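You operate a simulated robot arm through the tools that you are given. There is no shell and no other tool. Be economical: measure what you need, move in short steps, check, and stop when the job is done.

Carry out the task below with a simulated robot arm. There is one attempt and no reset: what you move stays moved.

TASK
Put the lid on the plate and shake it at the card's speed.
Fine: shut the deck jaw before the run, let it finish, then open the jaw.

It is judged by the outcome, as a careful person would: the job done as asked, and still so three seconds after it is handed in. It fails if anything else is knocked over, pushed out of place, dropped, spilled or broken.

THE ROBOT
A 6-joint arm with a two-finger parallel gripper, fixed in place. Base frame: the origin is at the foot of the arm, x ahead of it, y to its left, z up; the work surface is at about z = 0. Lengths are in mm, angles in degrees, forces in N, time in s.
With the tool pointing down near the work surface it reaches from about 140 to 580 mm from the base axis. Its first joint turns from -66.0 to 66.0 degrees. Payload 2.1 kg.
Tool frame: the origin (TCP) lies between the finger pads and is the grasp point; the fingertips stand 30 mm ahead of it; z points along the fingers, y is the line along which they close. The gripper opens to 94 mm. The fingers are 28 mm wide and 10 mm thick; the gripper's body (50 by 96 mm) begins 55 mm behind the TCP.
Orientation is that of the tool frame in the base frame, as a unit quaternion [x, y, z, w]. With the fingers straight down and closing along the base's y, the tool's x points along the base's -x, its y along +y and its z along -z.

THE INTERFACE
- The arm moves only by the tool move_arm. Its argument "targets" is a list of rows, each an object of numbers (a shift or turn left out is 0, a gripper value left out holds the last): "rx", "ry", "rz": the turn, a rotation vector about the base's x, y, z in degrees; "dx", "dy", "dz": the shift along the base's x, y, z in m; "grip": the opening, from 0 (shut) to 1 (fully open). In form: [{"rx": .., "ry": .., "rz": .., "dx": .., "dy": .., "dz": .., "grip": ..}, ...]. A call has 1 to 10 rows; each row is the pose to reach, as a shift and turn from the pose commanded when the call began. A row lasts 0.2 s, in which the tool goes at most 50 mm and 8.6 degrees; a call with a longer step from one row to the next is refused whole, and so is a gripper value outside its range. A pose out of reach is approached as far as the arm can. The call stops where the force on the tool passes 70 N (or 10 N more than at its start, if that is more) or the arm is blocked; 0.2 s more then pass. The fingers move at their own pace (about 72 mm/s each) and stop on an object; they squeeze with about 21 N. The grip force told is the motor's: it shows also when the fingers shut on nothing. Time passes only in rows, and 0.2 s behind the last, so rows that repeat a pose let the fingers close. It gives the time, the measured TCP pose, the force on the tool (base axes), the opening and the grip force at its end, in the units of the frame above (readings bear some noise).
- Cameras (640 x 400 px; columns grow to the right, rows downward): "scene" is fixed at [45.3, -361.6, 477.5]; the picture's right is [0.84, -0.54, 0.00], its down [-0.30, -0.47, -0.83] and it looks along [0.45, 0.70, -0.56] (base axes); focal length 261 px, centre (320, 200). "wrist" rides on the gripper at [-37, 0, -58] in the tool frame; the picture's right is [0.00, -1.00, 0.00], its down [0.97, 0.00, -0.24] and it looks along [0.24, 0.00, 0.97] (tool axes); focal length 218 px, centre (320, 200).
- grab_frame(camera): a new picture of that camera. No time passes.
- point_at(camera, pixels): there is no depth. For up to 12 entries [column, row, z] of the newest picture of that camera ("zoom" is the newest enlarged one), the place [x, y] in the base frame at which the ray of that pixel passes the height z, good to about 3 mm, but the place of the scene camera against the robot may be out by one fixed shift of up to 12 mm in any direction. No time passes.
- inspect(camera, box): a new picture of the part [left, top, right, bottom] of that camera's present view, enlarged. No time passes.
- hand_in(): hands the job in; it is judged then, once.

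Work in short steps. Measure before you move; look again where a grasp or a placing could have gone wrong, and mend it. You have 80 turns and 38 pictures in all, the two below and enlarged ones among them. Open the gripper and draw the arm clear of the work before you hand the job in, unless the task says otherwise; then end with one line.

The tools are called after ">>>" by a JSON object that holds its "op" and its "data". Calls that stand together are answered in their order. move_arm: Moves the arm, as the interface text tells. Its arguments: {"type":"object","properties":{"targets":{"type":"array"}},"required":["targets"]} The other tools are called the same way: grab_frame (camera) takes a picture; point_at (camera, pixels) gives the place at which the rays of pixels pass given heights; inspect (camera, box) takes an enlarged picture of a part of a camera's view; hand_in () hands the job in.

At the start:

```text
t: 0.0
tool_pos: [362.2, -25.6, 323.1]
tcp_rot: [0.0, 1.0, 0.0, 0.0]
force: [-0.1, 0.5, 0.6]
width: 93.9
finger_force: 0.0
```

scene: 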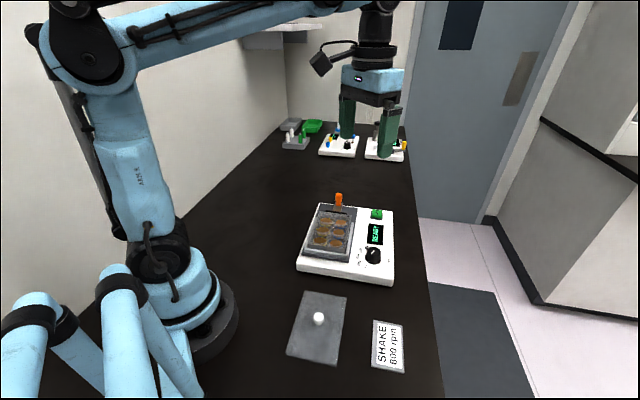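
wrist: 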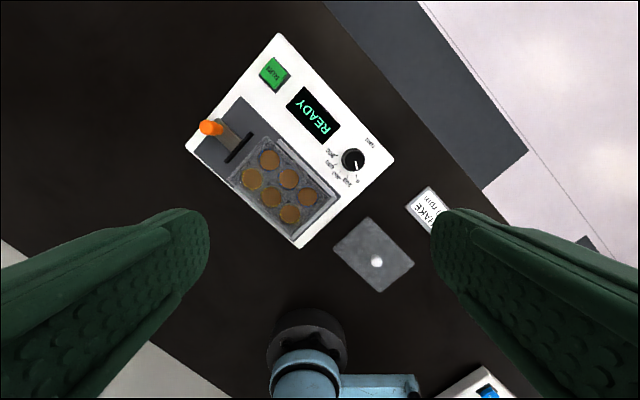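

I start with enlarged views of the device and the card.

>>> {"op": "inspect", "data": {"camera": "scene", "box": [280, 180, 420, 290]}}

>>> {"op": "inspect", "data": {"camera": "wrist", "box": [180, 20, 440, 300]}}

>>> {"op": "inspect", "data": {"camera": "scene", "box": [280, 280, 420, 390]}}

```text
3.64 times, centred on (350, 235) of scene
```

zoom: 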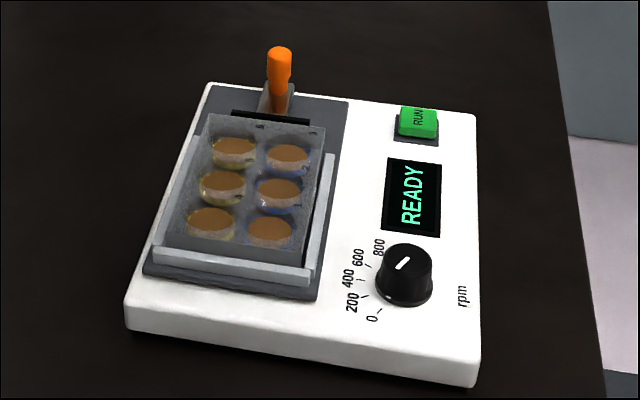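

```text
1.43 times, centred on (310, 160) of wrist
```

zoom: 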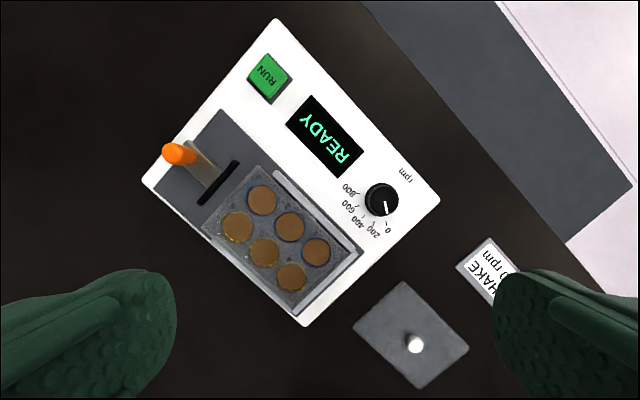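

```text
3.64 times, centred on (350, 335) of scene
```

zoom: 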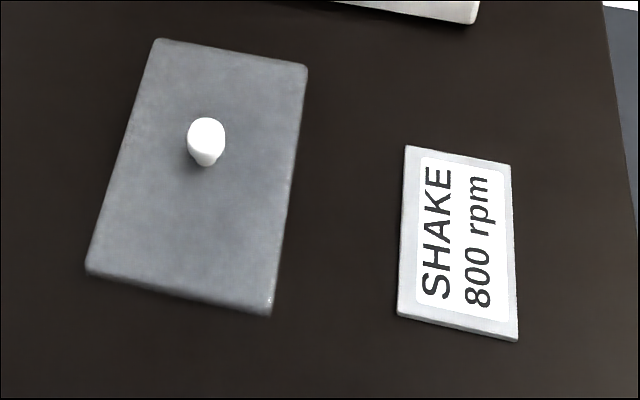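

The card says 800 rpm and the dial points near 0. Next I measure where things are from the wrist picture.

>>> {"op": "point_at", "data": {"camera": "wrist", "pixels": [[370, 217, 5], [414, 264, 5], [379, 292, 5], [333, 250, 5], [377, 262, 20], [278, 33, 30], [394, 160, 30], [301, 248, 30], [186, 149, 30], [353, 159, 40], [275, 74, 40], [210, 128, 60]]}}

>>> {"op": "point_at", "data": {"camera": "scene", "pixels": [[315, 292, 5], [347, 297, 5], [339, 364, 5], [288, 356, 5], [319, 319, 20], [326, 203, 30], [392, 210, 30], [392, 284, 0], [298, 272, 0], [374, 253, 45], [377, 213, 40], [339, 195, 60]]}}

```text
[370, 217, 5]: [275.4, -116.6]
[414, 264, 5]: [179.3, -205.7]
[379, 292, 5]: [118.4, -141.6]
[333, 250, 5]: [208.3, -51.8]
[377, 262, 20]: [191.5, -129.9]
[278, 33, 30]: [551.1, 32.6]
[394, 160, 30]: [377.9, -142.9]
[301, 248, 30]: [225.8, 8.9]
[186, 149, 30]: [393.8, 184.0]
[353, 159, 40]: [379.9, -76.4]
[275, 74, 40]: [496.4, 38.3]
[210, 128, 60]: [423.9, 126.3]
```

```text
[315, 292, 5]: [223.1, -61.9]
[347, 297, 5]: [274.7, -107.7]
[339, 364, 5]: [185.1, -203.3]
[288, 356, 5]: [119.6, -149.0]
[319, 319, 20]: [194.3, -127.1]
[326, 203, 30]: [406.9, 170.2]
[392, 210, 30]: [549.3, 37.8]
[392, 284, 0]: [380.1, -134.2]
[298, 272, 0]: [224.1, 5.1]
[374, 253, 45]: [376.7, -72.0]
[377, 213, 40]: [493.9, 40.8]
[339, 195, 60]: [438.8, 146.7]
```

The two cameras agree. I move closer over the device to see the jaw, plate and dial.

>>> {"op": "move_arm", "data": {"targets": [{"dx": 0.01, "dy": 0.02, "dz": -0.035}, {"dx": 0.02, "dy": 0.04, "dz": -0.07}, {"dx": 0.03, "dy": 0.06, "dz": -0.1}, {"dx": 0.03, "dy": 0.06, "dz": -0.1}]}}

>>> {"op": "grab_frame", "data": {"camera": "wrist"}}

```text
t: 1.0
tool_pos: [394.0, 34.7, 224.1]
tcp_rot: [0.0, 1.0, 0.001, 0.0]
force: [0.0, -0.4, -0.2]
width: 94.0
finger_force: 0.0
```

```text
32 pictures are left
```

wrist: 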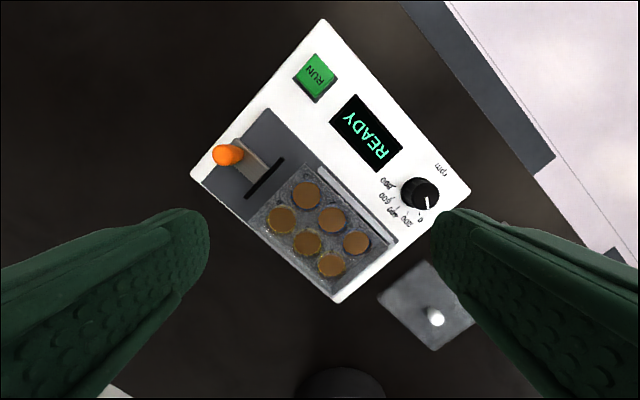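

>>> {"op": "inspect", "data": {"camera": "wrist", "box": [380, 160, 450, 230]}}

>>> {"op": "inspect", "data": {"camera": "wrist", "box": [190, 100, 400, 310]}}

```text
5.71 times, centred on (415, 195) of wrist
```

zoom: 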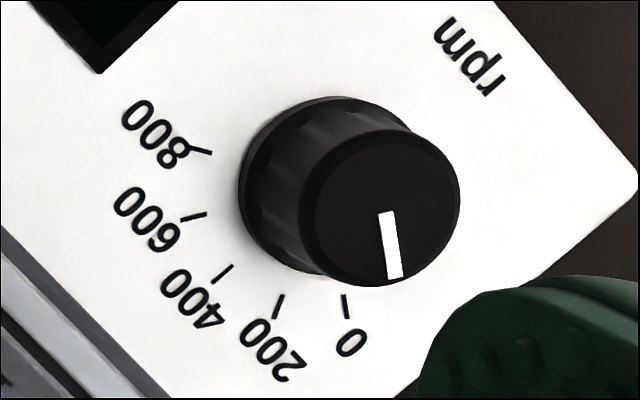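

```text
1.90 times, centred on (295, 205) of wrist
```

zoom: 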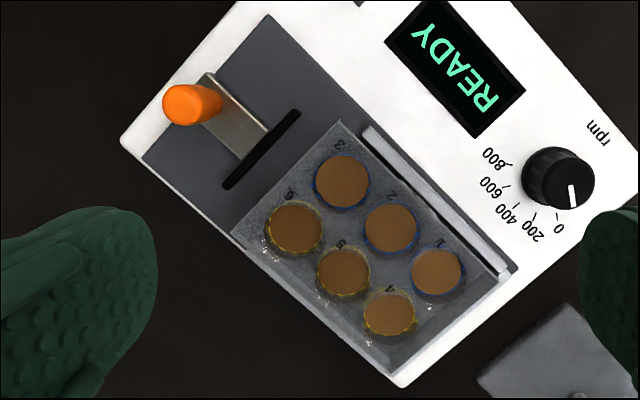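

>>> {"op": "point_at", "data": {"camera": "zoom", "pixels": [[340, 122, 55], [232, 232, 55], [497, 278, 55], [393, 372, 55], [188, 104, 80], [188, 104, 90], [210, 104, 45], [292, 113, 55], [228, 185, 55], [370, 130, 45], [513, 268, 45], [262, 18, 35]]}}

>>> {"op": "point_at", "data": {"camera": "wrist", "pixels": [[221, 154, 80], [221, 154, 90], [316, 77, 40], [316, 77, 50], [420, 193, 60], [415, 194, 35], [435, 316, 20], [435, 316, 30]]}}

>>> {"op": "point_at", "data": {"camera": "scene", "pixels": [[338.7, 195, 80], [338.7, 195, 90], [338.7, 195, 70], [377, 212, 40], [377, 212, 50], [374, 252, 60], [374, 252, 50], [325.5, 204.4, 55], [351, 210, 55], [318, 256, 55], [345, 257, 55], [325, 208, 55]]}}

>>> {"op": "inspect", "data": {"camera": "scene", "box": [295, 185, 365, 265]}}

```text
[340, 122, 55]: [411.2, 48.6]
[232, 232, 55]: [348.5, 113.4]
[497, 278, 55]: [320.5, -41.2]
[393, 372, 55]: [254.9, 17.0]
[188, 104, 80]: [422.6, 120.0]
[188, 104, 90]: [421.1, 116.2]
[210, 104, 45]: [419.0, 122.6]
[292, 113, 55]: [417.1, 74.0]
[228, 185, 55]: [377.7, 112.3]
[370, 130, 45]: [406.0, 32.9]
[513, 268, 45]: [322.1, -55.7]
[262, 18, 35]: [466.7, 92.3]
```

```text
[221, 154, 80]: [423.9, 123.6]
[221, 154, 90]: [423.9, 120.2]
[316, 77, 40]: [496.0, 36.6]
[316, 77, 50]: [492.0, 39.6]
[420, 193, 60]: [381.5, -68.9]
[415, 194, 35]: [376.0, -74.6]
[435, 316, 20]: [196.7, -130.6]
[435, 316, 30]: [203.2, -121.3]
```

```text
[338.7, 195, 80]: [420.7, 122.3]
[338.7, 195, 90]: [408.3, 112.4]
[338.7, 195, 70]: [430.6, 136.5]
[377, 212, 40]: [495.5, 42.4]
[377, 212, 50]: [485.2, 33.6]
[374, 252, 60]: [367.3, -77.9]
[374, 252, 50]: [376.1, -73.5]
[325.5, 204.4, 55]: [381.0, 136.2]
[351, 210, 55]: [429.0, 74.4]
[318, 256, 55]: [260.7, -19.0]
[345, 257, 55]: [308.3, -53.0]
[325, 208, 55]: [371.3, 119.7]
```

```text
5.00 times, centred on (330, 225) of scene
```

zoom: 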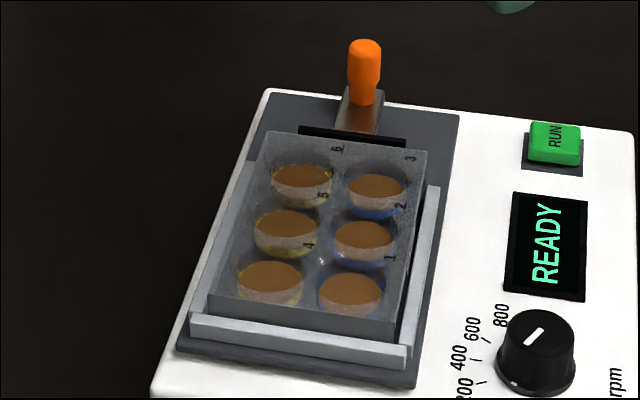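

>>> {"op": "point_at", "data": {"camera": "scene", "pixels": [[319, 211, 55], [351.6, 215, 55], [345, 251.6, 55], [307.4, 247, 55], [319, 211, 50], [351.6, 215, 50], [345, 251.6, 50], [307.4, 247, 50], [319, 211, 60], [351.6, 215, 60], [345, 251.6, 60], [307.4, 247, 60]]}}

>>> {"op": "point_at", "data": {"camera": "scene", "pixels": [[319, 319, 15], [319, 319, 25], [319, 319, 20]]}}

```text
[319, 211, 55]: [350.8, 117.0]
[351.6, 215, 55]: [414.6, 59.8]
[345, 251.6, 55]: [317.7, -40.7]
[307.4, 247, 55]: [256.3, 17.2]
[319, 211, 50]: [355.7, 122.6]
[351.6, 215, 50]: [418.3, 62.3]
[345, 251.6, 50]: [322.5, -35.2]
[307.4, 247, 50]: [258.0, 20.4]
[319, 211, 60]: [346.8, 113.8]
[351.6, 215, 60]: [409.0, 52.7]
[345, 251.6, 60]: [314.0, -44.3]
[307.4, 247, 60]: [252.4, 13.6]
```

```text
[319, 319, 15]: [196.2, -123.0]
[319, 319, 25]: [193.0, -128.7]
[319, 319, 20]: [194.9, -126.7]
```

Plate top is at about z 56 with centre near (334, 36). The lid knob is near (195, -129). I move above the lid with the gripper yawed 45° to line up with it.

>>> {"op": "move_arm", "data": {"targets": [{"dx": -0.028, "dy": -0.023, "rz": 6.4}, {"dx": -0.056, "dy": -0.046, "rz": 12.8}, {"dx": -0.084, "dy": -0.069, "rz": 19.3}, {"dx": -0.112, "dy": -0.092, "rz": 25.7}, {"dx": -0.14, "dy": -0.115, "rz": 32.1}, {"dx": -0.17, "dy": -0.14, "dz": -0.02, "rz": 38.5}, {"dx": -0.199, "dy": -0.164, "dz": -0.05, "rz": 45}, {"dx": -0.199, "dy": -0.164, "dz": -0.07, "rz": 45}]}}

>>> {"op": "grab_frame", "data": {"camera": "wrist"}}

```text
t: 2.8
tool_pos: [195.6, -131.0, 155.0]
tcp_rot: [-0.383, 0.924, 0.0, -0.001]
force: [-0.6, 0.4, -0.6]
width: 93.8
finger_force: 0.1
```

```text
28 pictures are left
```

wrist: 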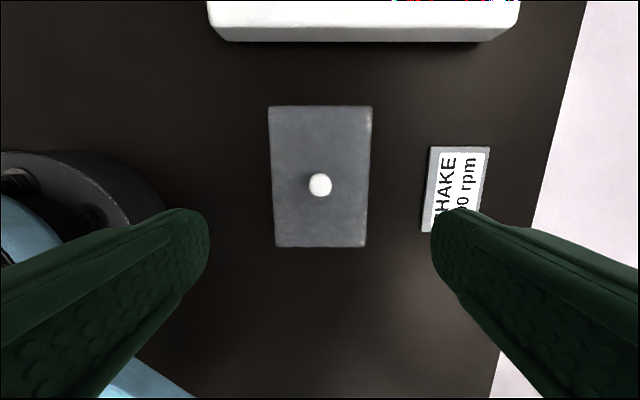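

>>> {"op": "inspect", "data": {"camera": "wrist", "box": [240, 95, 400, 255]}}

>>> {"op": "point_at", "data": {"camera": "wrist", "pixels": [[268, 107, 8], [373, 107, 8], [366, 247, 8], [275, 247, 8], [320, 185, 20], [320, 185, 25], [320, 185, 15]]}}

```text
2.50 times, centred on (320, 175) of wrist
```

zoom: 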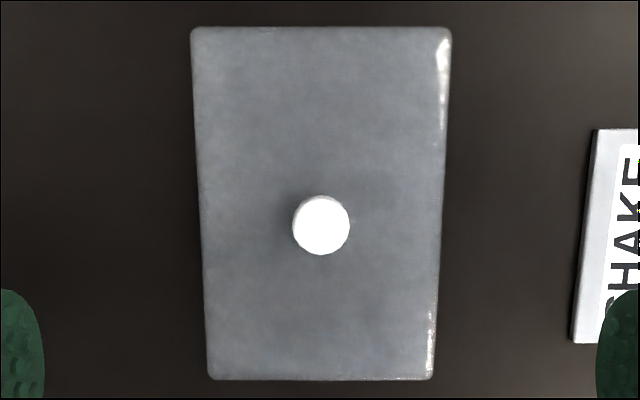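

```text
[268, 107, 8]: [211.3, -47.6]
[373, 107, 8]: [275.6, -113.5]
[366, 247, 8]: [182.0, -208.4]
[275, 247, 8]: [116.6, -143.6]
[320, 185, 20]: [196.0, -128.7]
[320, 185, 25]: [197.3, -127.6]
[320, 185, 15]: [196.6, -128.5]
```

The lid is square to the gripper, with the knob at about (196.5, -128.4). I lower with the fingers half open and check the height from the side.

>>> {"op": "move_arm", "data": {"targets": [{"dx": 0.001, "dy": 0.002, "dz": -0.035, "grip": 0.5}, {"dx": 0.001, "dy": 0.002, "dz": -0.07, "grip": 0.5}, {"dx": 0.001, "dy": 0.002, "dz": -0.095, "grip": 0.5}, {"dx": 0.001, "dy": 0.002, "dz": -0.112, "grip": 0.5}, {"dx": 0.001, "dy": 0.002, "dz": -0.112, "grip": 0.5}]}}

>>> {"op": "inspect", "data": {"camera": "scene", "box": [270, 270, 370, 370]}}

```text
t: 4.0
tool_pos: [196.8, -127.9, 40.5]
tcp_rot: [-0.382, 0.924, 0.0, 0.0]
force: [-0.1, -0.3, 0.2]
width: 46.7
finger_force: 0.0
```

```text
4.00 times, centred on (320, 320) of scene
```

zoom: 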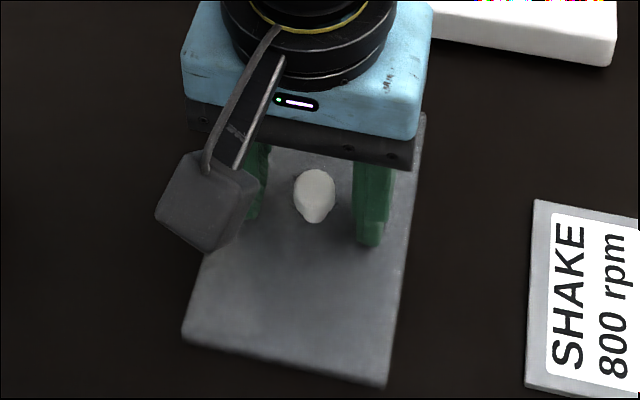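

Tips are just above the lid with the knob between them. I close on it.

>>> {"op": "move_arm", "data": {"targets": [{"grip": 0}, {"grip": 0}, {"grip": 0}, {"grip": 0}]}}

>>> {"op": "move_arm", "data": {"targets": [{"dz": 0.01}, {"dz": 0.03}, {"dz": 0.06}, {"dz": 0.1}, {"dz": 0.1}]}}

>>> {"op": "grab_frame", "data": {"camera": "wrist"}}

>>> {"op": "inspect", "data": {"camera": "scene", "box": [240, 180, 400, 370]}}

```text
t: 5.0
tool_pos: [195.5, -127.6, 40.4]
tcp_rot: [-0.383, 0.924, 0.0, 0.0]
force: [-0.1, -0.5, 2.0]
width: 17.8
finger_force: 21.0
```

```text
t: 6.2
tool_pos: [195.2, -127.2, 143.0]
tcp_rot: [-0.383, 0.924, 0.0, 0.0]
force: [0.2, -0.5, 0.5]
width: 18.0
finger_force: 21.3
```

```text
25 pictures are left
```

wrist: 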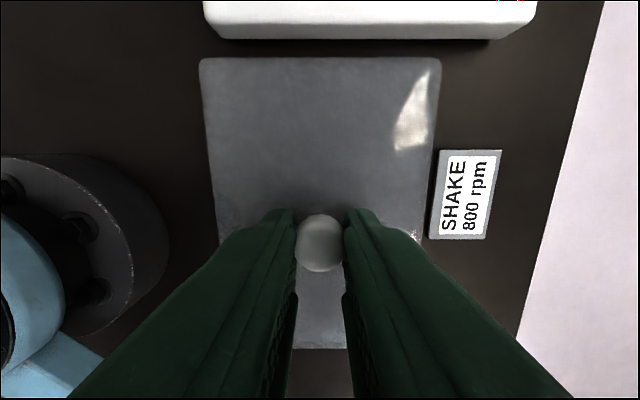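

```text
2.11 times, centred on (320, 275) of scene
```

zoom: 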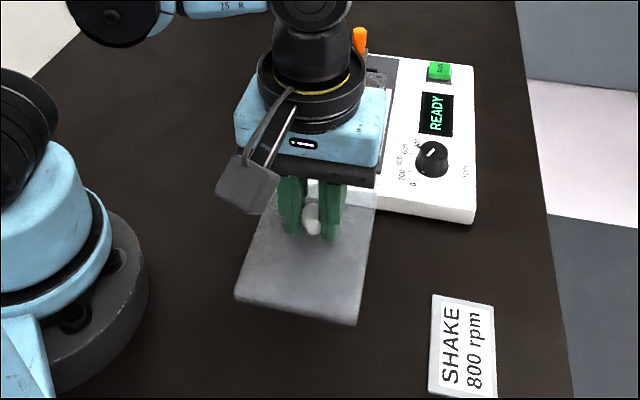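

The lid is lifted level and square. I carry it above the plate, keeping it higher than the lever.

>>> {"op": "move_arm", "data": {"targets": [{"dx": 0.02, "dy": 0.023, "dz": 0.005}, {"dx": 0.045, "dy": 0.053, "dz": 0.005}, {"dx": 0.07, "dy": 0.083, "dz": 0.005}, {"dx": 0.095, "dy": 0.113, "dz": 0.005}, {"dx": 0.12, "dy": 0.143, "dz": 0}, {"dx": 0.138, "dy": 0.163, "dz": -0.01}, {"dx": 0.138, "dy": 0.163, "dz": -0.013}]}}

>>> {"op": "grab_frame", "data": {"camera": "wrist"}}

>>> {"op": "inspect", "data": {"camera": "scene", "box": [290, 170, 400, 280]}}

```text
t: 7.8
tool_pos: [331.9, 36.0, 127.0]
tcp_rot: [-0.383, 0.924, 0.0, 0.0]
force: [-0.7, 0.2, -1.0]
width: 18.0
finger_force: 20.9
```

```text
23 pictures are left
```

wrist: 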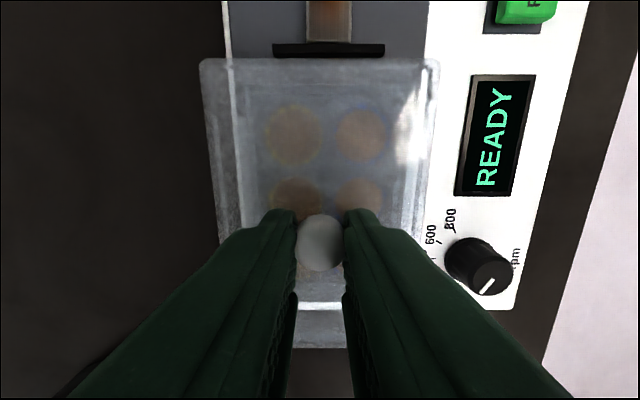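

```text
3.64 times, centred on (345, 225) of scene
```

zoom: 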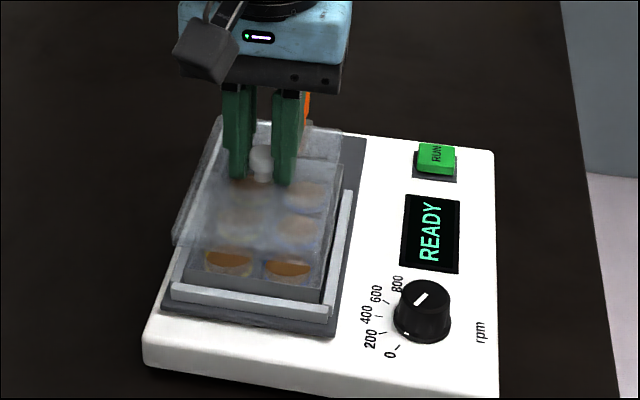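

>>> {"op": "inspect", "data": {"camera": "wrist", "box": [190, 20, 450, 280]}}

```text
1.54 times, centred on (320, 150) of wrist
```

zoom: 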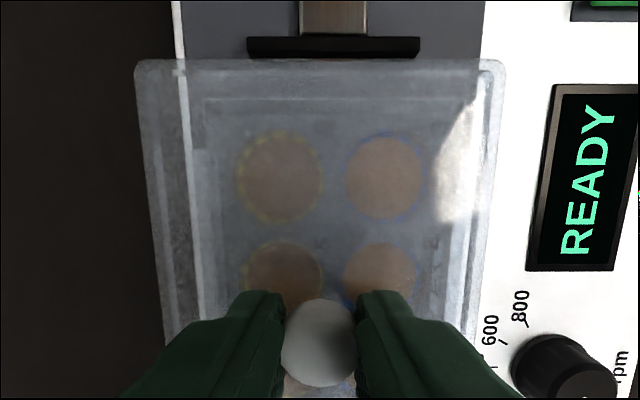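

>>> {"op": "point_at", "data": {"camera": "zoom", "pixels": [[281, 178, 48], [384, 178, 48], [203, 100, 56], [450, 98, 56], [136, 63, 95], [505, 63, 95], [320, 61, 95], [320, 343, 110], [250, 48, 55], [420, 48, 55], [284, 278, 48], [378, 278, 48]]}}

```text
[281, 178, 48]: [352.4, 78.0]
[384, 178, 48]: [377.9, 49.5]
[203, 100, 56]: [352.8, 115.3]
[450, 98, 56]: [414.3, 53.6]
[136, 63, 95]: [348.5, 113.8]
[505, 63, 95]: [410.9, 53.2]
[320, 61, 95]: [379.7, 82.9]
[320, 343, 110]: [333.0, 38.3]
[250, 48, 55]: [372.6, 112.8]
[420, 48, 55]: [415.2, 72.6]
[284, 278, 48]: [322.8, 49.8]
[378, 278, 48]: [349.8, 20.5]
```

The transparent lid lets me compare: it needs about 2–3 mm more in +v (x+, y-). I shift and lower to just above the plate.

>>> {"op": "move_arm", "data": {"targets": [{"dx": 0.0026, "dy": -0.0008, "dz": -0.008}, {"dx": 0.0026, "dy": -0.0008, "dz": -0.016}, {"dx": 0.0026, "dy": -0.0008, "dz": -0.024}, {"dx": 0.0026, "dy": -0.0008, "dz": -0.024}]}}

>>> {"op": "inspect", "data": {"camera": "wrist", "box": [190, 20, 450, 280]}}

>>> {"op": "inspect", "data": {"camera": "scene", "box": [295, 185, 365, 265]}}

```text
t: 8.8
tool_pos: [336.2, 35.0, 105.1]
tcp_rot: [-0.383, 0.924, 0.0, 0.0]
force: [0.1, -0.1, 0.1]
width: 18.0
finger_force: 21.3
```

```text
1.54 times, centred on (320, 150) of wrist
```

zoom: 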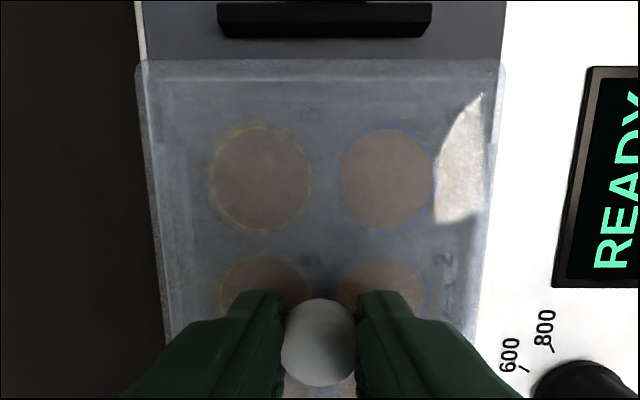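

```text
5.00 times, centred on (330, 225) of scene
```

zoom: 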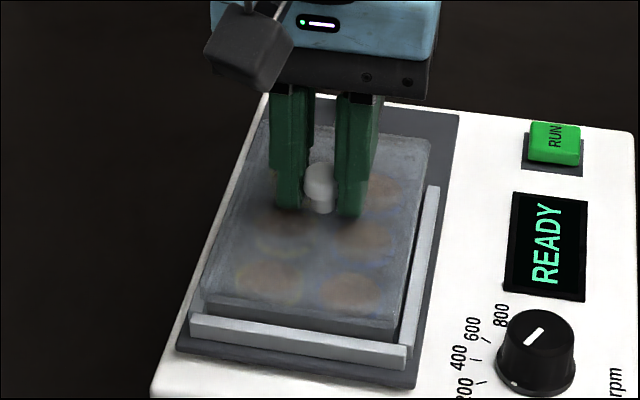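

>>> {"op": "inspect", "data": {"camera": "wrist", "box": [210, 40, 430, 130]}}

>>> {"op": "inspect", "data": {"camera": "scene", "box": [300, 230, 355, 265]}}

```text
2.91 times, centred on (320, 85) of wrist
```

zoom: 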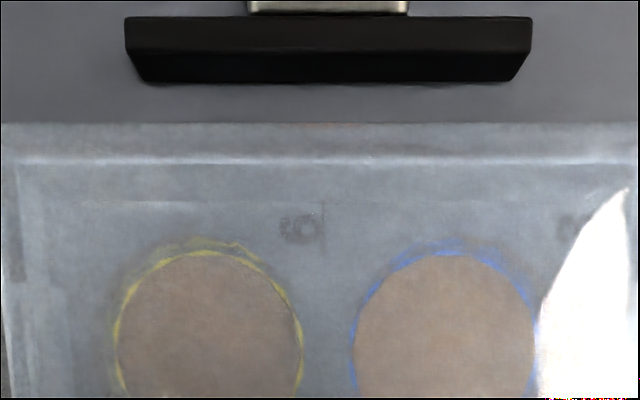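

```text
11.43 times, centred on (328, 248) of scene
```

zoom: 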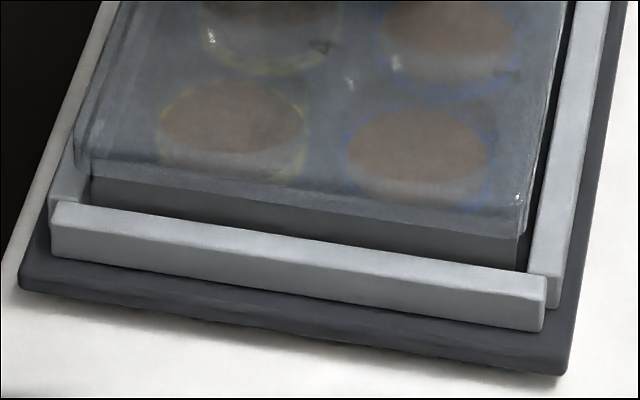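

>>> {"op": "point_at", "data": {"camera": "zoom", "pixels": [[305, 208, 64.6], [305, 208, 60], [88, 175, 64.6], [523, 235, 64.6], [300, 150, 50]]}}

>>> {"op": "inspect", "data": {"camera": "wrist", "box": [210, 40, 430, 130]}}

>>> {"op": "point_at", "data": {"camera": "wrist", "pixels": [[320, 115.3, 56], [320, 99.8, 56], [320, 88.4, 73], [320, 88.4, 65], [320, 99.8, 65], [281, 135.7, 53], [363, 135.7, 53]]}}

```text
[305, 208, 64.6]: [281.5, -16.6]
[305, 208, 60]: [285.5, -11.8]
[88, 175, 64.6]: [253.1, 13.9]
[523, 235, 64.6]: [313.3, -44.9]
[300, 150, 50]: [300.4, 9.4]
```

```text
2.91 times, centred on (320, 85) of wrist
```

zoom: 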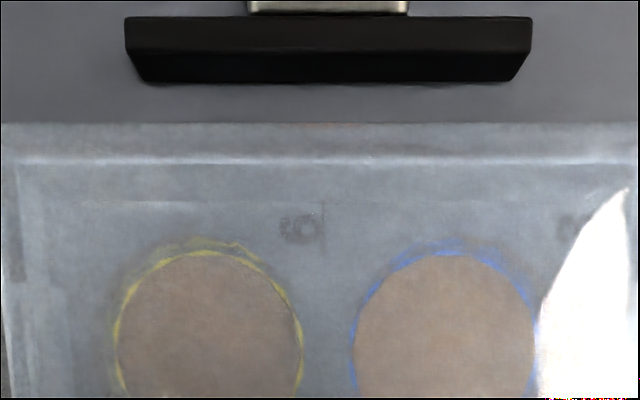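

```text
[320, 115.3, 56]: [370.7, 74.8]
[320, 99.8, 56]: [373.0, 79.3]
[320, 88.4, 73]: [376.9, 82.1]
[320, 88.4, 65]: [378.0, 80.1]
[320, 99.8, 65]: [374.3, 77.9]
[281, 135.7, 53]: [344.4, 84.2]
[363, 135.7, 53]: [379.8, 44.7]
```

>>> {"op": "point_at", "data": {"camera": "wrist", "pixels": [[320, 86, 56], [320, 70.6, 56], [320, 59.2, 73], [320, 59.2, 70], [320, 70.6, 65], [281.7, 135.7, 53], [363.5, 135.7, 53], [320, 67.5, 65]]}}

```text
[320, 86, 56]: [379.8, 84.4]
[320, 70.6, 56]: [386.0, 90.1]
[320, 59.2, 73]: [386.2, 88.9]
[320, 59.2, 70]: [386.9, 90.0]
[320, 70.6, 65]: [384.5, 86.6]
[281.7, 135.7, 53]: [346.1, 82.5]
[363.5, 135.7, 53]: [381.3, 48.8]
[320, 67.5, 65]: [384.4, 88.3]
```

The lid is centred within about 1 mm. I trim +1 mm in x and lower gently, watching the force.

>>> {"op": "move_arm", "data": {"targets": [{"dx": 0.001, "dz": -0.002}, {"dx": 0.001, "dz": -0.004}, {"dx": 0.001, "dz": -0.006}, {"dx": 0.001, "dz": -0.008}, {"dx": 0.001, "dz": -0.008}]}}

>>> {"op": "move_arm", "data": {"targets": [{"dz": -0.001}, {"dz": -0.002}, {"dz": -0.002}]}}

```text
t: 10.0
tool_pos: [337.6, 34.8, 97.4]
tcp_rot: [-0.382, 0.924, 0.001, 0.0]
force: [-2.4, -0.4, 27.6]
width: 18.3
finger_force: 20.4
stopped in row 5: the force on the tool passed its limit (the readings are from after the stop); the commanded pose is now the measured one
```

```text
t: 10.5
tool_pos: [339.1, 35.3, 97.5]
tcp_rot: [-0.384, 0.923, 0.0, -0.001]
force: [-1.6, -0.9, 30.0]
width: 18.4
finger_force: 21.0
stopped in row 2: the force on the tool passed its limit (the readings are from after the stop); the commanded pose is now the measured one
```

Contact came at z 97.4, so I look to see whether the lid is seated or resting on the rim.

>>> {"op": "inspect", "data": {"camera": "scene", "box": [300, 200, 370, 265]}}

>>> {"op": "inspect", "data": {"camera": "wrist", "box": [210, 40, 430, 170]}}

```text
6.15 times, centred on (335, 232) of scene
```

zoom: 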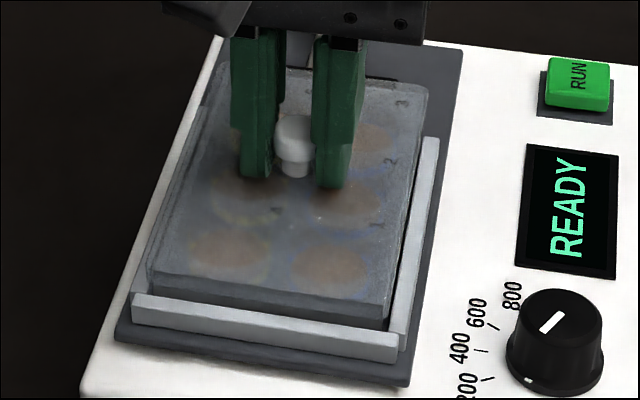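

```text
2.91 times, centred on (320, 105) of wrist
```

zoom: 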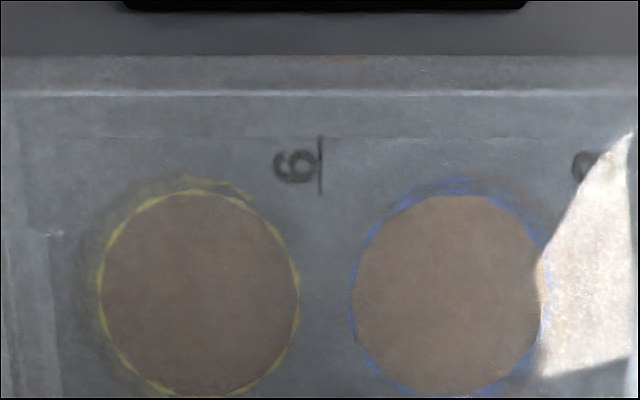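

The lid rests on the rim about 2–3 mm too far toward the jaw: the lid-to-plate edge gap in the wrist view is about 5 mm against a nominal 3 mm. I raise it, shift back along the plate, and look again.

>>> {"op": "move_arm", "data": {"targets": [{"dz": 0.002}, {"dx": -0.0015, "dy": -0.002, "dz": 0.004}, {"dx": -0.0015, "dy": -0.002, "dz": 0.004}]}}

>>> {"op": "inspect", "data": {"camera": "scene", "box": [300, 230, 355, 265]}}

>>> {"op": "inspect", "data": {"camera": "wrist", "box": [190, 40, 450, 200]}}

```text
t: 11.3
tool_pos: [335.9, 32.2, 100.1]
tcp_rot: [-0.383, 0.924, 0.0, -0.001]
force: [0.2, 0.3, -0.8]
width: 18.2
finger_force: 21.4
```

```text
11.43 times, centred on (328, 248) of scene
```

zoom: 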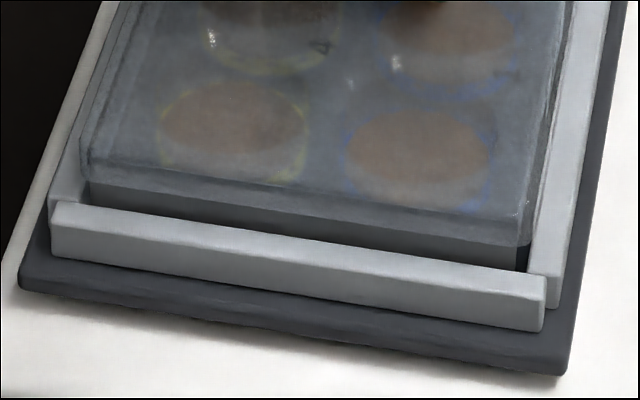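

```text
2.46 times, centred on (320, 120) of wrist
```

zoom: 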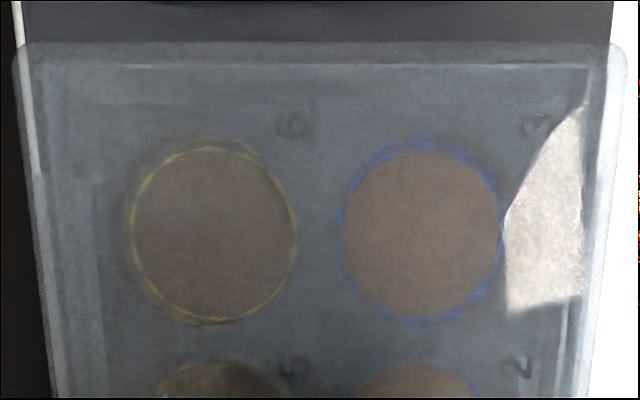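

Overhangs now look even, apart from about 0.5 mm sideways. I trim that and lower.

>>> {"op": "move_arm", "data": {"targets": [{"dx": -0.0004, "dy": 0.0004, "dz": -0.001}, {"dx": -0.0004, "dy": 0.0004, "dz": -0.002}, {"dx": -0.0004, "dy": 0.0004, "dz": -0.003}, {"dx": -0.0004, "dy": 0.0004, "dz": -0.004}, {"dx": -0.0004, "dy": 0.0004, "dz": -0.005}, {"dx": -0.0004, "dy": 0.0004, "dz": -0.006}]}}

```text
t: 12.6
tool_pos: [336.5, 33.9, 97.6]
tcp_rot: [-0.383, 0.924, -0.001, -0.001]
force: [-2.2, -0.2, 28.7]
width: 18.3
finger_force: 20.9
stopped in row 6: the force on the tool passed its limit (the readings are from after the stop); the commanded pose is now the measured one
```

>>> {"op": "inspect", "data": {"camera": "scene", "box": [300, 235, 330, 257]}}

>>> {"op": "inspect", "data": {"camera": "scene", "box": [328, 238, 358, 260]}}

```text
16.00 times, centred on (315, 246) of scene
```

zoom: 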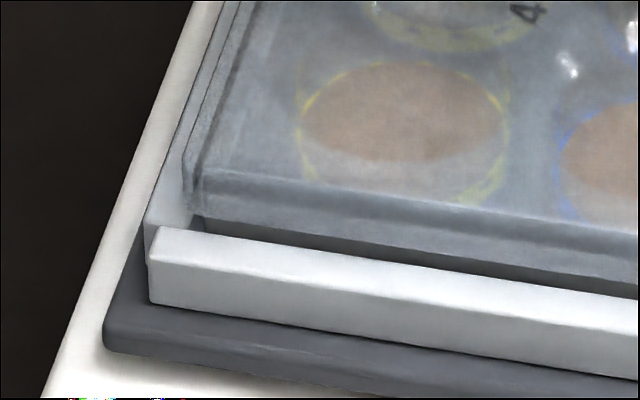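

```text
16.00 times, centred on (343, 249) of scene
```

zoom: 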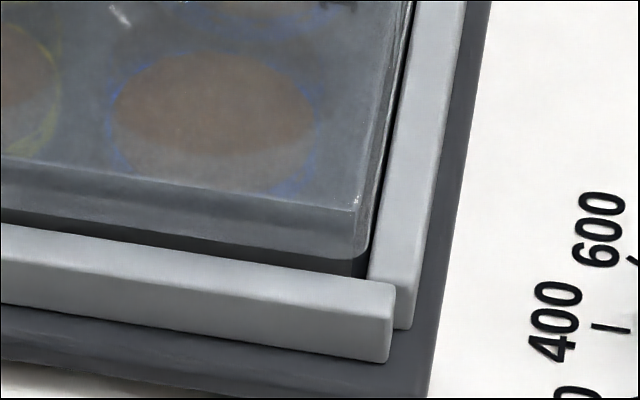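

The enlarged corners show about 2.2 mm overhang on the left against 0.7 mm on the right. I lift slightly, shift about 0.8 mm right (+v), and press lightly.

>>> {"op": "move_arm", "data": {"targets": [{"dz": 0.0015}, {"dx": 0.0006, "dy": -0.0006, "dz": 0.0015}, {"dx": 0.0006, "dy": -0.0006, "dz": 0}, {"dx": 0.0006, "dy": -0.0006, "dz": -0.001}, {"dx": 0.0006, "dy": -0.0006, "dz": -0.001}]}}

```text
t: 13.6
tool_pos: [337.2, 31.5, 97.5]
tcp_rot: [-0.383, 0.924, 0.0, -0.002]
force: [-2.4, 0.1, 28.4]
width: 18.4
finger_force: 21.2
stopped in row 4: the force on the tool passed its limit (the readings are from after the stop); the commanded pose is now the measured one
```

The close-ups suggest the lid may already be down: its top edge sits about where the plate's top edge was. I release gently, rise a bit and look.

>>> {"op": "move_arm", "data": {"targets": [{"dz": 0.0005, "grip": 0.4}, {"dz": 0.0005, "grip": 0.4}, {"dz": 0.0005, "grip": 0.4}, {"dz": 0.03, "grip": 0.4}, {"dz": 0.06, "grip": 0.4}, {"dz": 0.06, "grip": 0.4}]}}

>>> {"op": "inspect", "data": {"camera": "scene", "box": [295, 185, 365, 265]}}

>>> {"op": "grab_frame", "data": {"camera": "wrist"}}

```text
t: 15.0
tool_pos: [337.7, 32.7, 156.8]
tcp_rot: [-0.383, 0.924, 0.0, -0.001]
force: [-0.2, -0.8, 0.7]
width: 37.6
finger_force: 0.2
```

```text
5.00 times, centred on (330, 225) of scene
```

zoom: 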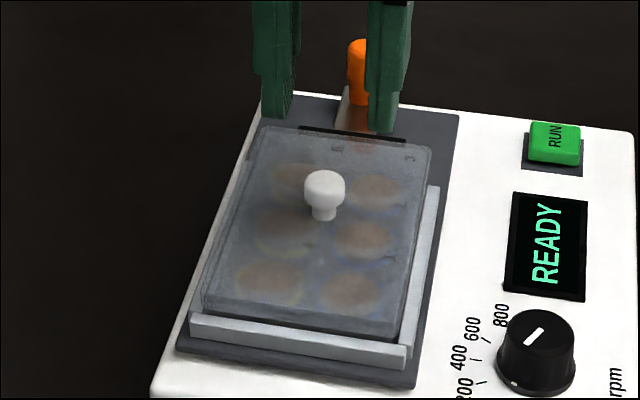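

```text
8 pictures are left
```

wrist: 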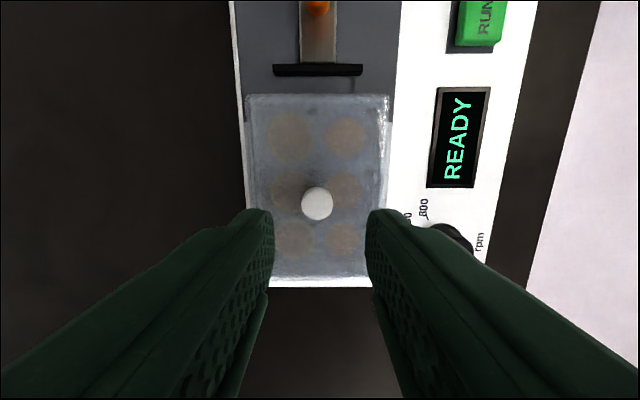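

The lid sits level with its top where the plate's top edge was, so it is seated. Next the jaw lever, at about (422, 121) with its top at z≈80. I move above it.

>>> {"op": "move_arm", "data": {"targets": [{"dx": 0.028, "dy": 0.03, "grip": 0.5}, {"dx": 0.056, "dy": 0.06}, {"dx": 0.085, "dy": 0.089, "dz": -0.015}, {"dx": 0.085, "dy": 0.089, "dz": -0.035}, {"dx": 0.085, "dy": 0.089, "dz": -0.035}]}}

>>> {"op": "grab_frame", "data": {"camera": "wrist"}}

```text
t: 16.2
tool_pos: [423.1, 120.4, 123.0]
tcp_rot: [-0.383, 0.924, -0.001, -0.001]
force: [-0.8, -0.6, -0.2]
width: 47.0
finger_force: 0.1
```

```text
7 pictures are left
```

wrist: 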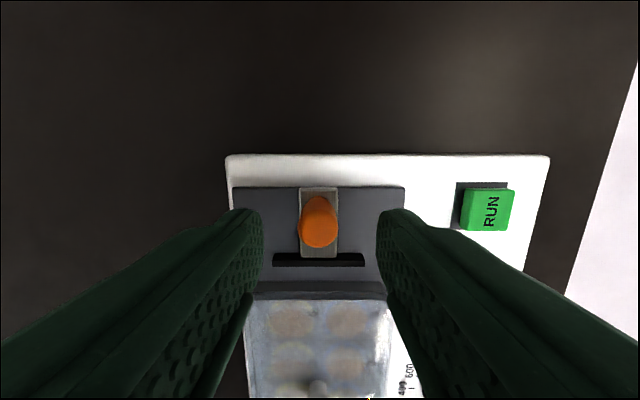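

The lever is centred between the fingers, 2 mm toward the plate. I lower around it and close.

>>> {"op": "move_arm", "data": {"targets": [{"dx": -0.001, "dy": -0.001, "dz": -0.012}, {"dx": -0.001, "dy": -0.001, "dz": -0.024}, {"dx": -0.001, "dy": -0.001, "dz": -0.034}, {"dx": -0.001, "dy": -0.001, "dz": -0.034, "grip": 0}, {"dx": -0.001, "dy": -0.001, "dz": -0.034, "grip": 0}, {"dx": -0.001, "dy": -0.001, "dz": -0.034, "grip": 0}]}}

```text
t: 17.6
tool_pos: [422.3, 119.9, 87.1]
tcp_rot: [-0.383, 0.924, -0.001, -0.001]
force: [0.2, 0.4, -0.5]
width: 18.2
finger_force: 21.0
```

Gripped (18 mm). I slide the lever toward the plate along (-0.71, -0.71) in small steps until it meets resistance.

>>> {"op": "move_arm", "data": {"targets": [{"dx": -0.0014, "dy": -0.0014}, {"dx": -0.0028, "dy": -0.0028}, {"dx": -0.0042, "dy": -0.0042}, {"dx": -0.0056, "dy": -0.0056}]}}

```text
t: 18.6
tool_pos: [415.3, 115.2, 87.9]
tcp_rot: [-0.382, 0.924, 0.0, -0.003]
force: [-3.4, -4.8, 0.1]
width: 18.4
finger_force: 21.2
```

>>> {"op": "move_arm", "data": {"targets": [{"dx": -0.0014, "dy": -0.0014}, {"dx": -0.0028, "dy": -0.0028}, {"dx": -0.0042, "dy": -0.0042}, {"dx": -0.0056, "dy": -0.0056}]}}

>>> {"op": "inspect", "data": {"camera": "scene", "box": [295, 165, 365, 245]}}

```text
t: 19.6
tool_pos: [408.9, 108.0, 88.1]
tcp_rot: [-0.382, 0.924, 0.0, -0.001]
force: [-3.5, -4.7, 0.2]
width: 18.4
finger_force: 21.1
```

```text
5.00 times, centred on (330, 205) of scene
```

zoom: 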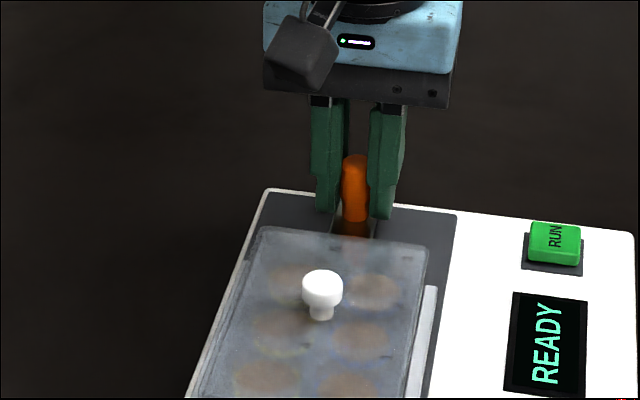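

The jaw slides with light friction (about 6 N). I continue in finer steps until it stops.

>>> {"op": "move_arm", "data": {"targets": [{"dx": -0.0007, "dy": -0.0007}, {"dx": -0.0014, "dy": -0.0014}, {"dx": -0.0021, "dy": -0.0021}, {"dx": -0.0028, "dy": -0.0028}]}}

```text
t: 20.6
tool_pos: [407.0, 106.7, 89.3]
tcp_rot: [-0.382, 0.924, 0.0, -0.001]
force: [-0.1, -2.3, 34.1]
width: 18.2
finger_force: 20.9
```

The last step stalled (2.3 of 4 mm, force up to 34 N), so the jaw is against the plate. I release, rise and look.

>>> {"op": "move_arm", "data": {"targets": [{"grip": 0.45}, {"grip": 0.45}, {"grip": 0.45}, {"dz": 0.03, "grip": 0.45}, {"dz": 0.07}, {"dz": 0.09}, {"dz": 0.09}]}}

>>> {"op": "grab_frame", "data": {"camera": "wrist"}}

```text
t: 22.2
tool_pos: [405.6, 104.2, 177.5]
tcp_rot: [-0.383, 0.924, -0.001, -0.002]
force: [0.4, -0.7, -0.3]
width: 42.1
finger_force: 0.0
```

```text
5 pictures are left
```

wrist: 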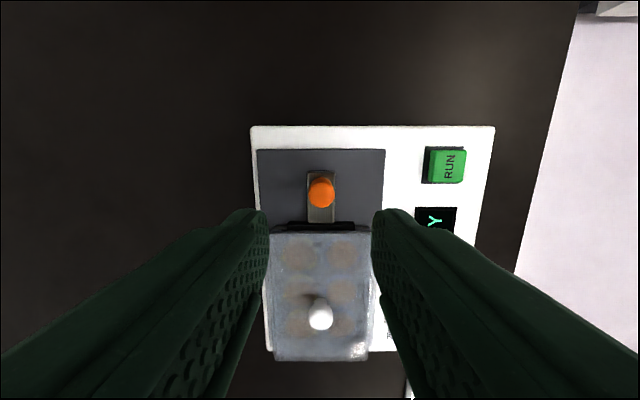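

The jaw bar is flush against the lidded plate. Now the dial at about (376.5, -74), which needs a turn of about -120° from 0 to 800. I go above it and check the centring.

>>> {"op": "move_arm", "data": {"targets": [{"dx": -0.006, "dy": -0.036, "grip": 0.6}, {"dx": -0.012, "dy": -0.072}, {"dx": -0.018, "dy": -0.108}, {"dx": -0.024, "dy": -0.144}, {"dx": -0.029, "dy": -0.178, "dz": -0.02}, {"dx": -0.029, "dy": -0.178, "dz": -0.055}, {"dx": -0.029, "dy": -0.178, "dz": -0.067}, {"dx": -0.029, "dy": -0.178, "dz": -0.067}]}}

>>> {"op": "grab_frame", "data": {"camera": "wrist"}}

```text
t: 24.0
tool_pos: [377.5, -71.8, 111.1]
tcp_rot: [-0.383, 0.924, -0.001, -0.002]
force: [-0.2, -0.4, 1.5]
width: 56.2
finger_force: 0.0
```

```text
4 pictures are left
```

wrist: 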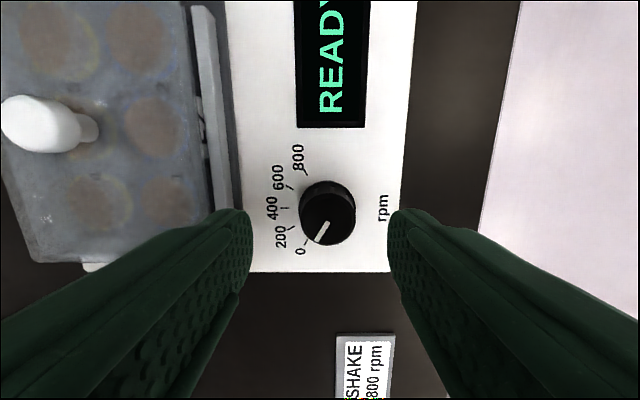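

The dial cap centre (328, 220) is about 4 mm to +v and 2 mm to -u of the tool. I correct, lower to z≈73 and grip.

>>> {"op": "move_arm", "data": {"targets": [{"dx": 0.0011, "dy": -0.0043, "dz": -0.012}, {"dx": 0.0011, "dy": -0.0043, "dz": -0.026}, {"dx": 0.0011, "dy": -0.0043, "dz": -0.038}, {"dx": 0.0011, "dy": -0.0043, "dz": -0.038, "grip": 0}, {"dx": 0.0011, "dy": -0.0043, "dz": -0.038, "grip": 0}, {"dx": 0.0011, "dy": -0.0043, "dz": -0.038, "grip": 0}]}}

```text
t: 25.4
tool_pos: [379.0, -76.2, 72.6]
tcp_rot: [-0.381, 0.924, -0.001, -0.001]
force: [6.1, -5.7, 0.2]
width: 31.4
finger_force: 21.1
```

Gripped at 31 mm with a small side force along +v. I ease 0.5 mm that way and turn -85°.

>>> {"op": "move_arm", "data": {"targets": [{"dx": 0.0005, "dy": -0.0005, "rz": -8}, {"dx": 0.0005, "dy": -0.0005, "rz": -16}, {"dx": 0.0005, "dy": -0.0005, "rz": -24}, {"dx": 0.0005, "dy": -0.0005, "rz": -32}, {"dx": 0.0005, "dy": -0.0005, "rz": -40}, {"dx": 0.0005, "dy": -0.0005, "rz": -48}, {"dx": 0.0005, "dy": -0.0005, "rz": -56}, {"dx": 0.0005, "dy": -0.0005, "rz": -64}, {"dx": 0.0005, "dy": -0.0005, "rz": -72}, {"dx": 0.0005, "dy": -0.0005, "rz": -80}]}}

>>> {"op": "move_arm", "data": {"targets": [{"rz": -8}, {"rz": -16}, {"rz": -24}, {"rz": -32}, {"rz": -40}, {"rz": -40}]}}

```text
t: 27.6
tool_pos: [380.5, -76.5, 72.1]
tcp_rot: [0.302, 0.953, 0.0, -0.002]
force: [-13.6, 0.2, 0.1]
width: 31.7
finger_force: 21.3
```

```text
t: 29.0
tool_pos: [378.9, -77.5, 72.7]
tcp_rot: [0.61, 0.793, 0.0, -0.001]
force: [-10.6, -6.3, -0.1]
width: 31.3
finger_force: 20.6
```

Turned -120°. I release, rise and check the dial.

>>> {"op": "move_arm", "data": {"targets": [{"dx": -0.0007, "grip": 0.6}, {"dx": -0.0007, "grip": 0.6}, {"dx": -0.0007, "grip": 0.6}, {"dz": 0.03, "grip": 0.6}, {"dz": 0.07}, {"dz": 0.1}, {"dz": 0.1}]}}

>>> {"op": "inspect", "data": {"camera": "scene", "box": [295, 190, 405, 290]}}

```text
t: 30.6
tool_pos: [379.9, -76.6, 172.5]
tcp_rot: [0.609, 0.793, 0.001, -0.002]
force: [0.3, -0.3, 0.0]
width: 56.5
finger_force: 0.1
```

```text
4.00 times, centred on (350, 240) of scene
```

zoom: 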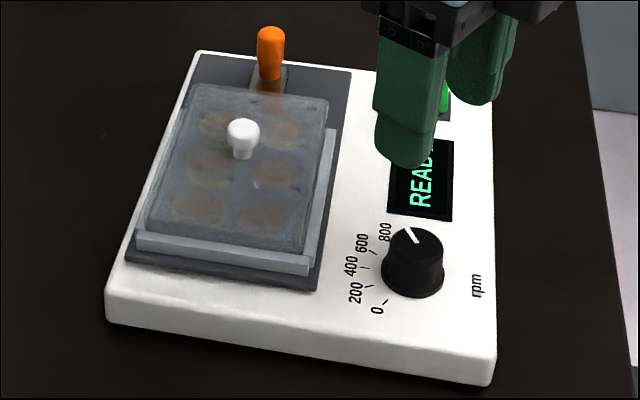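

The dial looks set at 800: its pointer moved about 118–120° in this view. I go above RUN with the yaw back at 45°, where one picture can confirm both button and dial.

>>> {"op": "move_arm", "data": {"targets": [{"dx": 0.011, "dy": 0.011, "rz": 8}, {"dx": 0.022, "dy": 0.022, "rz": 16}, {"dx": 0.033, "dy": 0.033, "rz": 24}, {"dx": 0.044, "dy": 0.044, "rz": 32}, {"dx": 0.055, "dy": 0.055, "rz": 40}, {"dx": 0.066, "dy": 0.066, "rz": 48}, {"dx": 0.077, "dy": 0.077, "rz": 56}, {"dx": 0.088, "dy": 0.088, "rz": 64}, {"dx": 0.099, "dy": 0.099, "rz": 72}, {"dx": 0.114, "dy": 0.115, "rz": 80}]}}

>>> {"op": "move_arm", "data": {"targets": [{"rz": 8}, {"rz": 16}, {"rz": 24}, {"rz": 32}, {"rz": 40}, {"rz": 40}]}}

>>> {"op": "grab_frame", "data": {"camera": "wrist"}}

```text
t: 32.8
tool_pos: [493.3, 39.8, 172.6]
tcp_rot: [-0.044, 0.999, 0.0, -0.002]
force: [-0.5, -0.7, 0.5]
width: 56.6
finger_force: 0.0
```

```text
t: 34.2
tool_pos: [493.7, 39.4, 171.8]
tcp_rot: [-0.384, 0.923, -0.001, -0.001]
force: [-0.5, 0.2, 0.7]
width: 56.6
finger_force: 0.0
```

```text
2 pictures are left
```

wrist: 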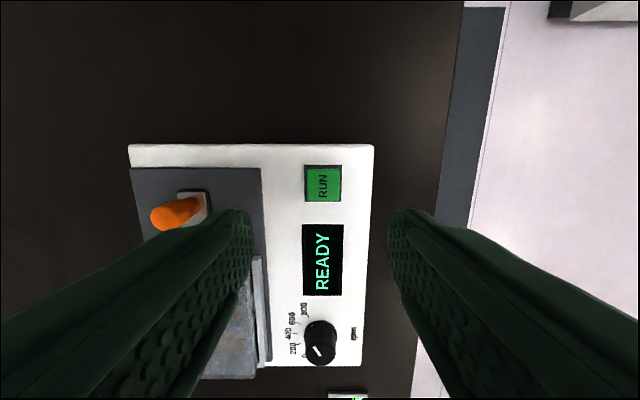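

>>> {"op": "point_at", "data": {"camera": "wrist", "pixels": [[323, 185, 45], [323, 185, 50], [308, 168, 48], [340, 168, 48], [340, 201, 48], [306, 201, 48], [320, 342, 38]]}}

```text
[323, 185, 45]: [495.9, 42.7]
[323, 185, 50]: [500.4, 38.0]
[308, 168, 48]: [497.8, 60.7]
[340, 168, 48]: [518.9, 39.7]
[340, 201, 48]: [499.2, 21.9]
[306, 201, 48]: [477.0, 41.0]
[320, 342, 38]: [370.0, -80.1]
```

The button centre is about (498, 40.5). I close the fingers and descend to just above it.

>>> {"op": "move_arm", "data": {"targets": [{"dx": 0.004, "dy": 0.001, "dz": -0.02, "grip": 0}, {"dx": 0.004, "dy": 0.001, "dz": -0.05, "grip": 0}, {"dx": 0.004, "dy": 0.001, "dz": -0.075, "grip": 0}, {"dx": 0.004, "dy": 0.001, "dz": -0.085, "grip": 0}, {"dx": 0.004, "dy": 0.001, "dz": -0.085, "grip": 0}]}}

>>> {"op": "move_arm", "data": {"targets": [{"dz": -0.002}, {"dz": -0.004}, {"dz": -0.006}, {"dz": -0.006}]}}

```text
t: 35.4
tool_pos: [499.4, 38.7, 85.8]
tcp_rot: [-0.383, 0.924, 0.0, -0.002]
force: [-0.5, -0.2, 0.2]
width: 0.0
finger_force: 21.3
```

```text
t: 36.4
tool_pos: [498.4, 40.0, 80.9]
tcp_rot: [-0.382, 0.924, -0.001, -0.002]
force: [-0.4, 0.4, -0.4]
width: 0.2
finger_force: 21.1
```

>>> {"op": "move_arm", "data": {"targets": [{"dz": -0.001}, {"dz": -0.002}, {"dz": -0.003}, {"dz": -0.003}]}}

>>> {"op": "move_arm", "data": {"targets": [{"dz": -0.001}, {"dz": -0.002}, {"dz": -0.002}]}}

```text
t: 37.4
tool_pos: [497.9, 38.9, 78.3]
tcp_rot: [-0.382, 0.924, 0.0, -0.002]
force: [0.6, -0.2, -1.0]
width: 0.0
finger_force: 21.3
```

```text
t: 38.2
tool_pos: [496.9, 38.4, 75.6]
tcp_rot: [-0.383, 0.924, 0.0, -0.002]
force: [0.5, -0.2, 0.3]
width: 0.3
finger_force: 20.5
```

Still no contact, so I continue down in 1 mm steps.

>>> {"op": "move_arm", "data": {"targets": [{"dz": -0.001}, {"dz": -0.002}, {"dz": -0.002}]}}

>>> {"op": "move_arm", "data": {"targets": [{"dz": -0.001}, {"dz": -0.002}, {"dz": -0.002}]}}

```text
t: 39.0
tool_pos: [496.9, 39.1, 74.6]
tcp_rot: [-0.382, 0.924, -0.001, -0.001]
force: [-0.4, -0.9, 2.0]
width: 0.1
finger_force: 20.6
```

```text
t: 39.8
tool_pos: [497.7, 39.7, 72.7]
tcp_rot: [-0.382, 0.924, -0.001, -0.003]
force: [-3.6, -3.1, 12.7]
width: 0.1
finger_force: 20.9
```

Contact with rising force (12.7 N). I press 1–2 mm further, then let go.

>>> {"op": "move_arm", "data": {"targets": [{"dz": -0.001}, {"dz": -0.002}, {"dz": -0.002}]}}

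```text
t: 40.6
tool_pos: [498.1, 39.2, 72.0]
tcp_rot: [-0.383, 0.924, -0.001, -0.001]
force: [-2.0, -3.2, 31.1]
width: 0.0
finger_force: 21.3
```

The button has bottomed out at 31 N. I lift off and look at the display.

>>> {"op": "move_arm", "data": {"targets": [{"dz": 0.01}, {"dz": 0.04}, {"dz": 0.08}, {"dz": 0.1}]}}

>>> {"op": "inspect", "data": {"camera": "scene", "box": [295, 190, 405, 290]}}

```text
t: 41.6
tool_pos: [496.5, 41.7, 171.5]
tcp_rot: [-0.382, 0.924, 0.0, -0.001]
force: [0.5, 0.0, -0.5]
width: 0.1
finger_force: 20.8
```

```text
4.00 times, centred on (350, 240) of scene
```

zoom: 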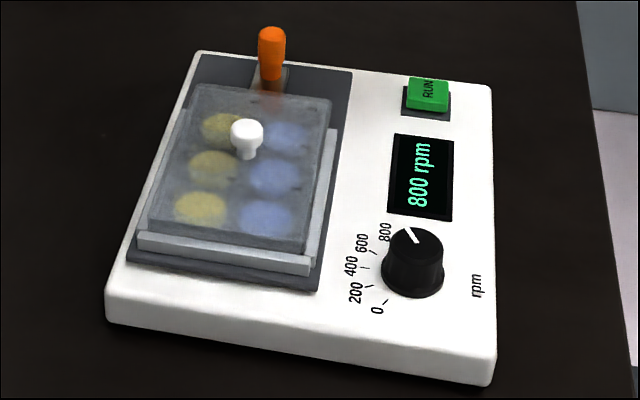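

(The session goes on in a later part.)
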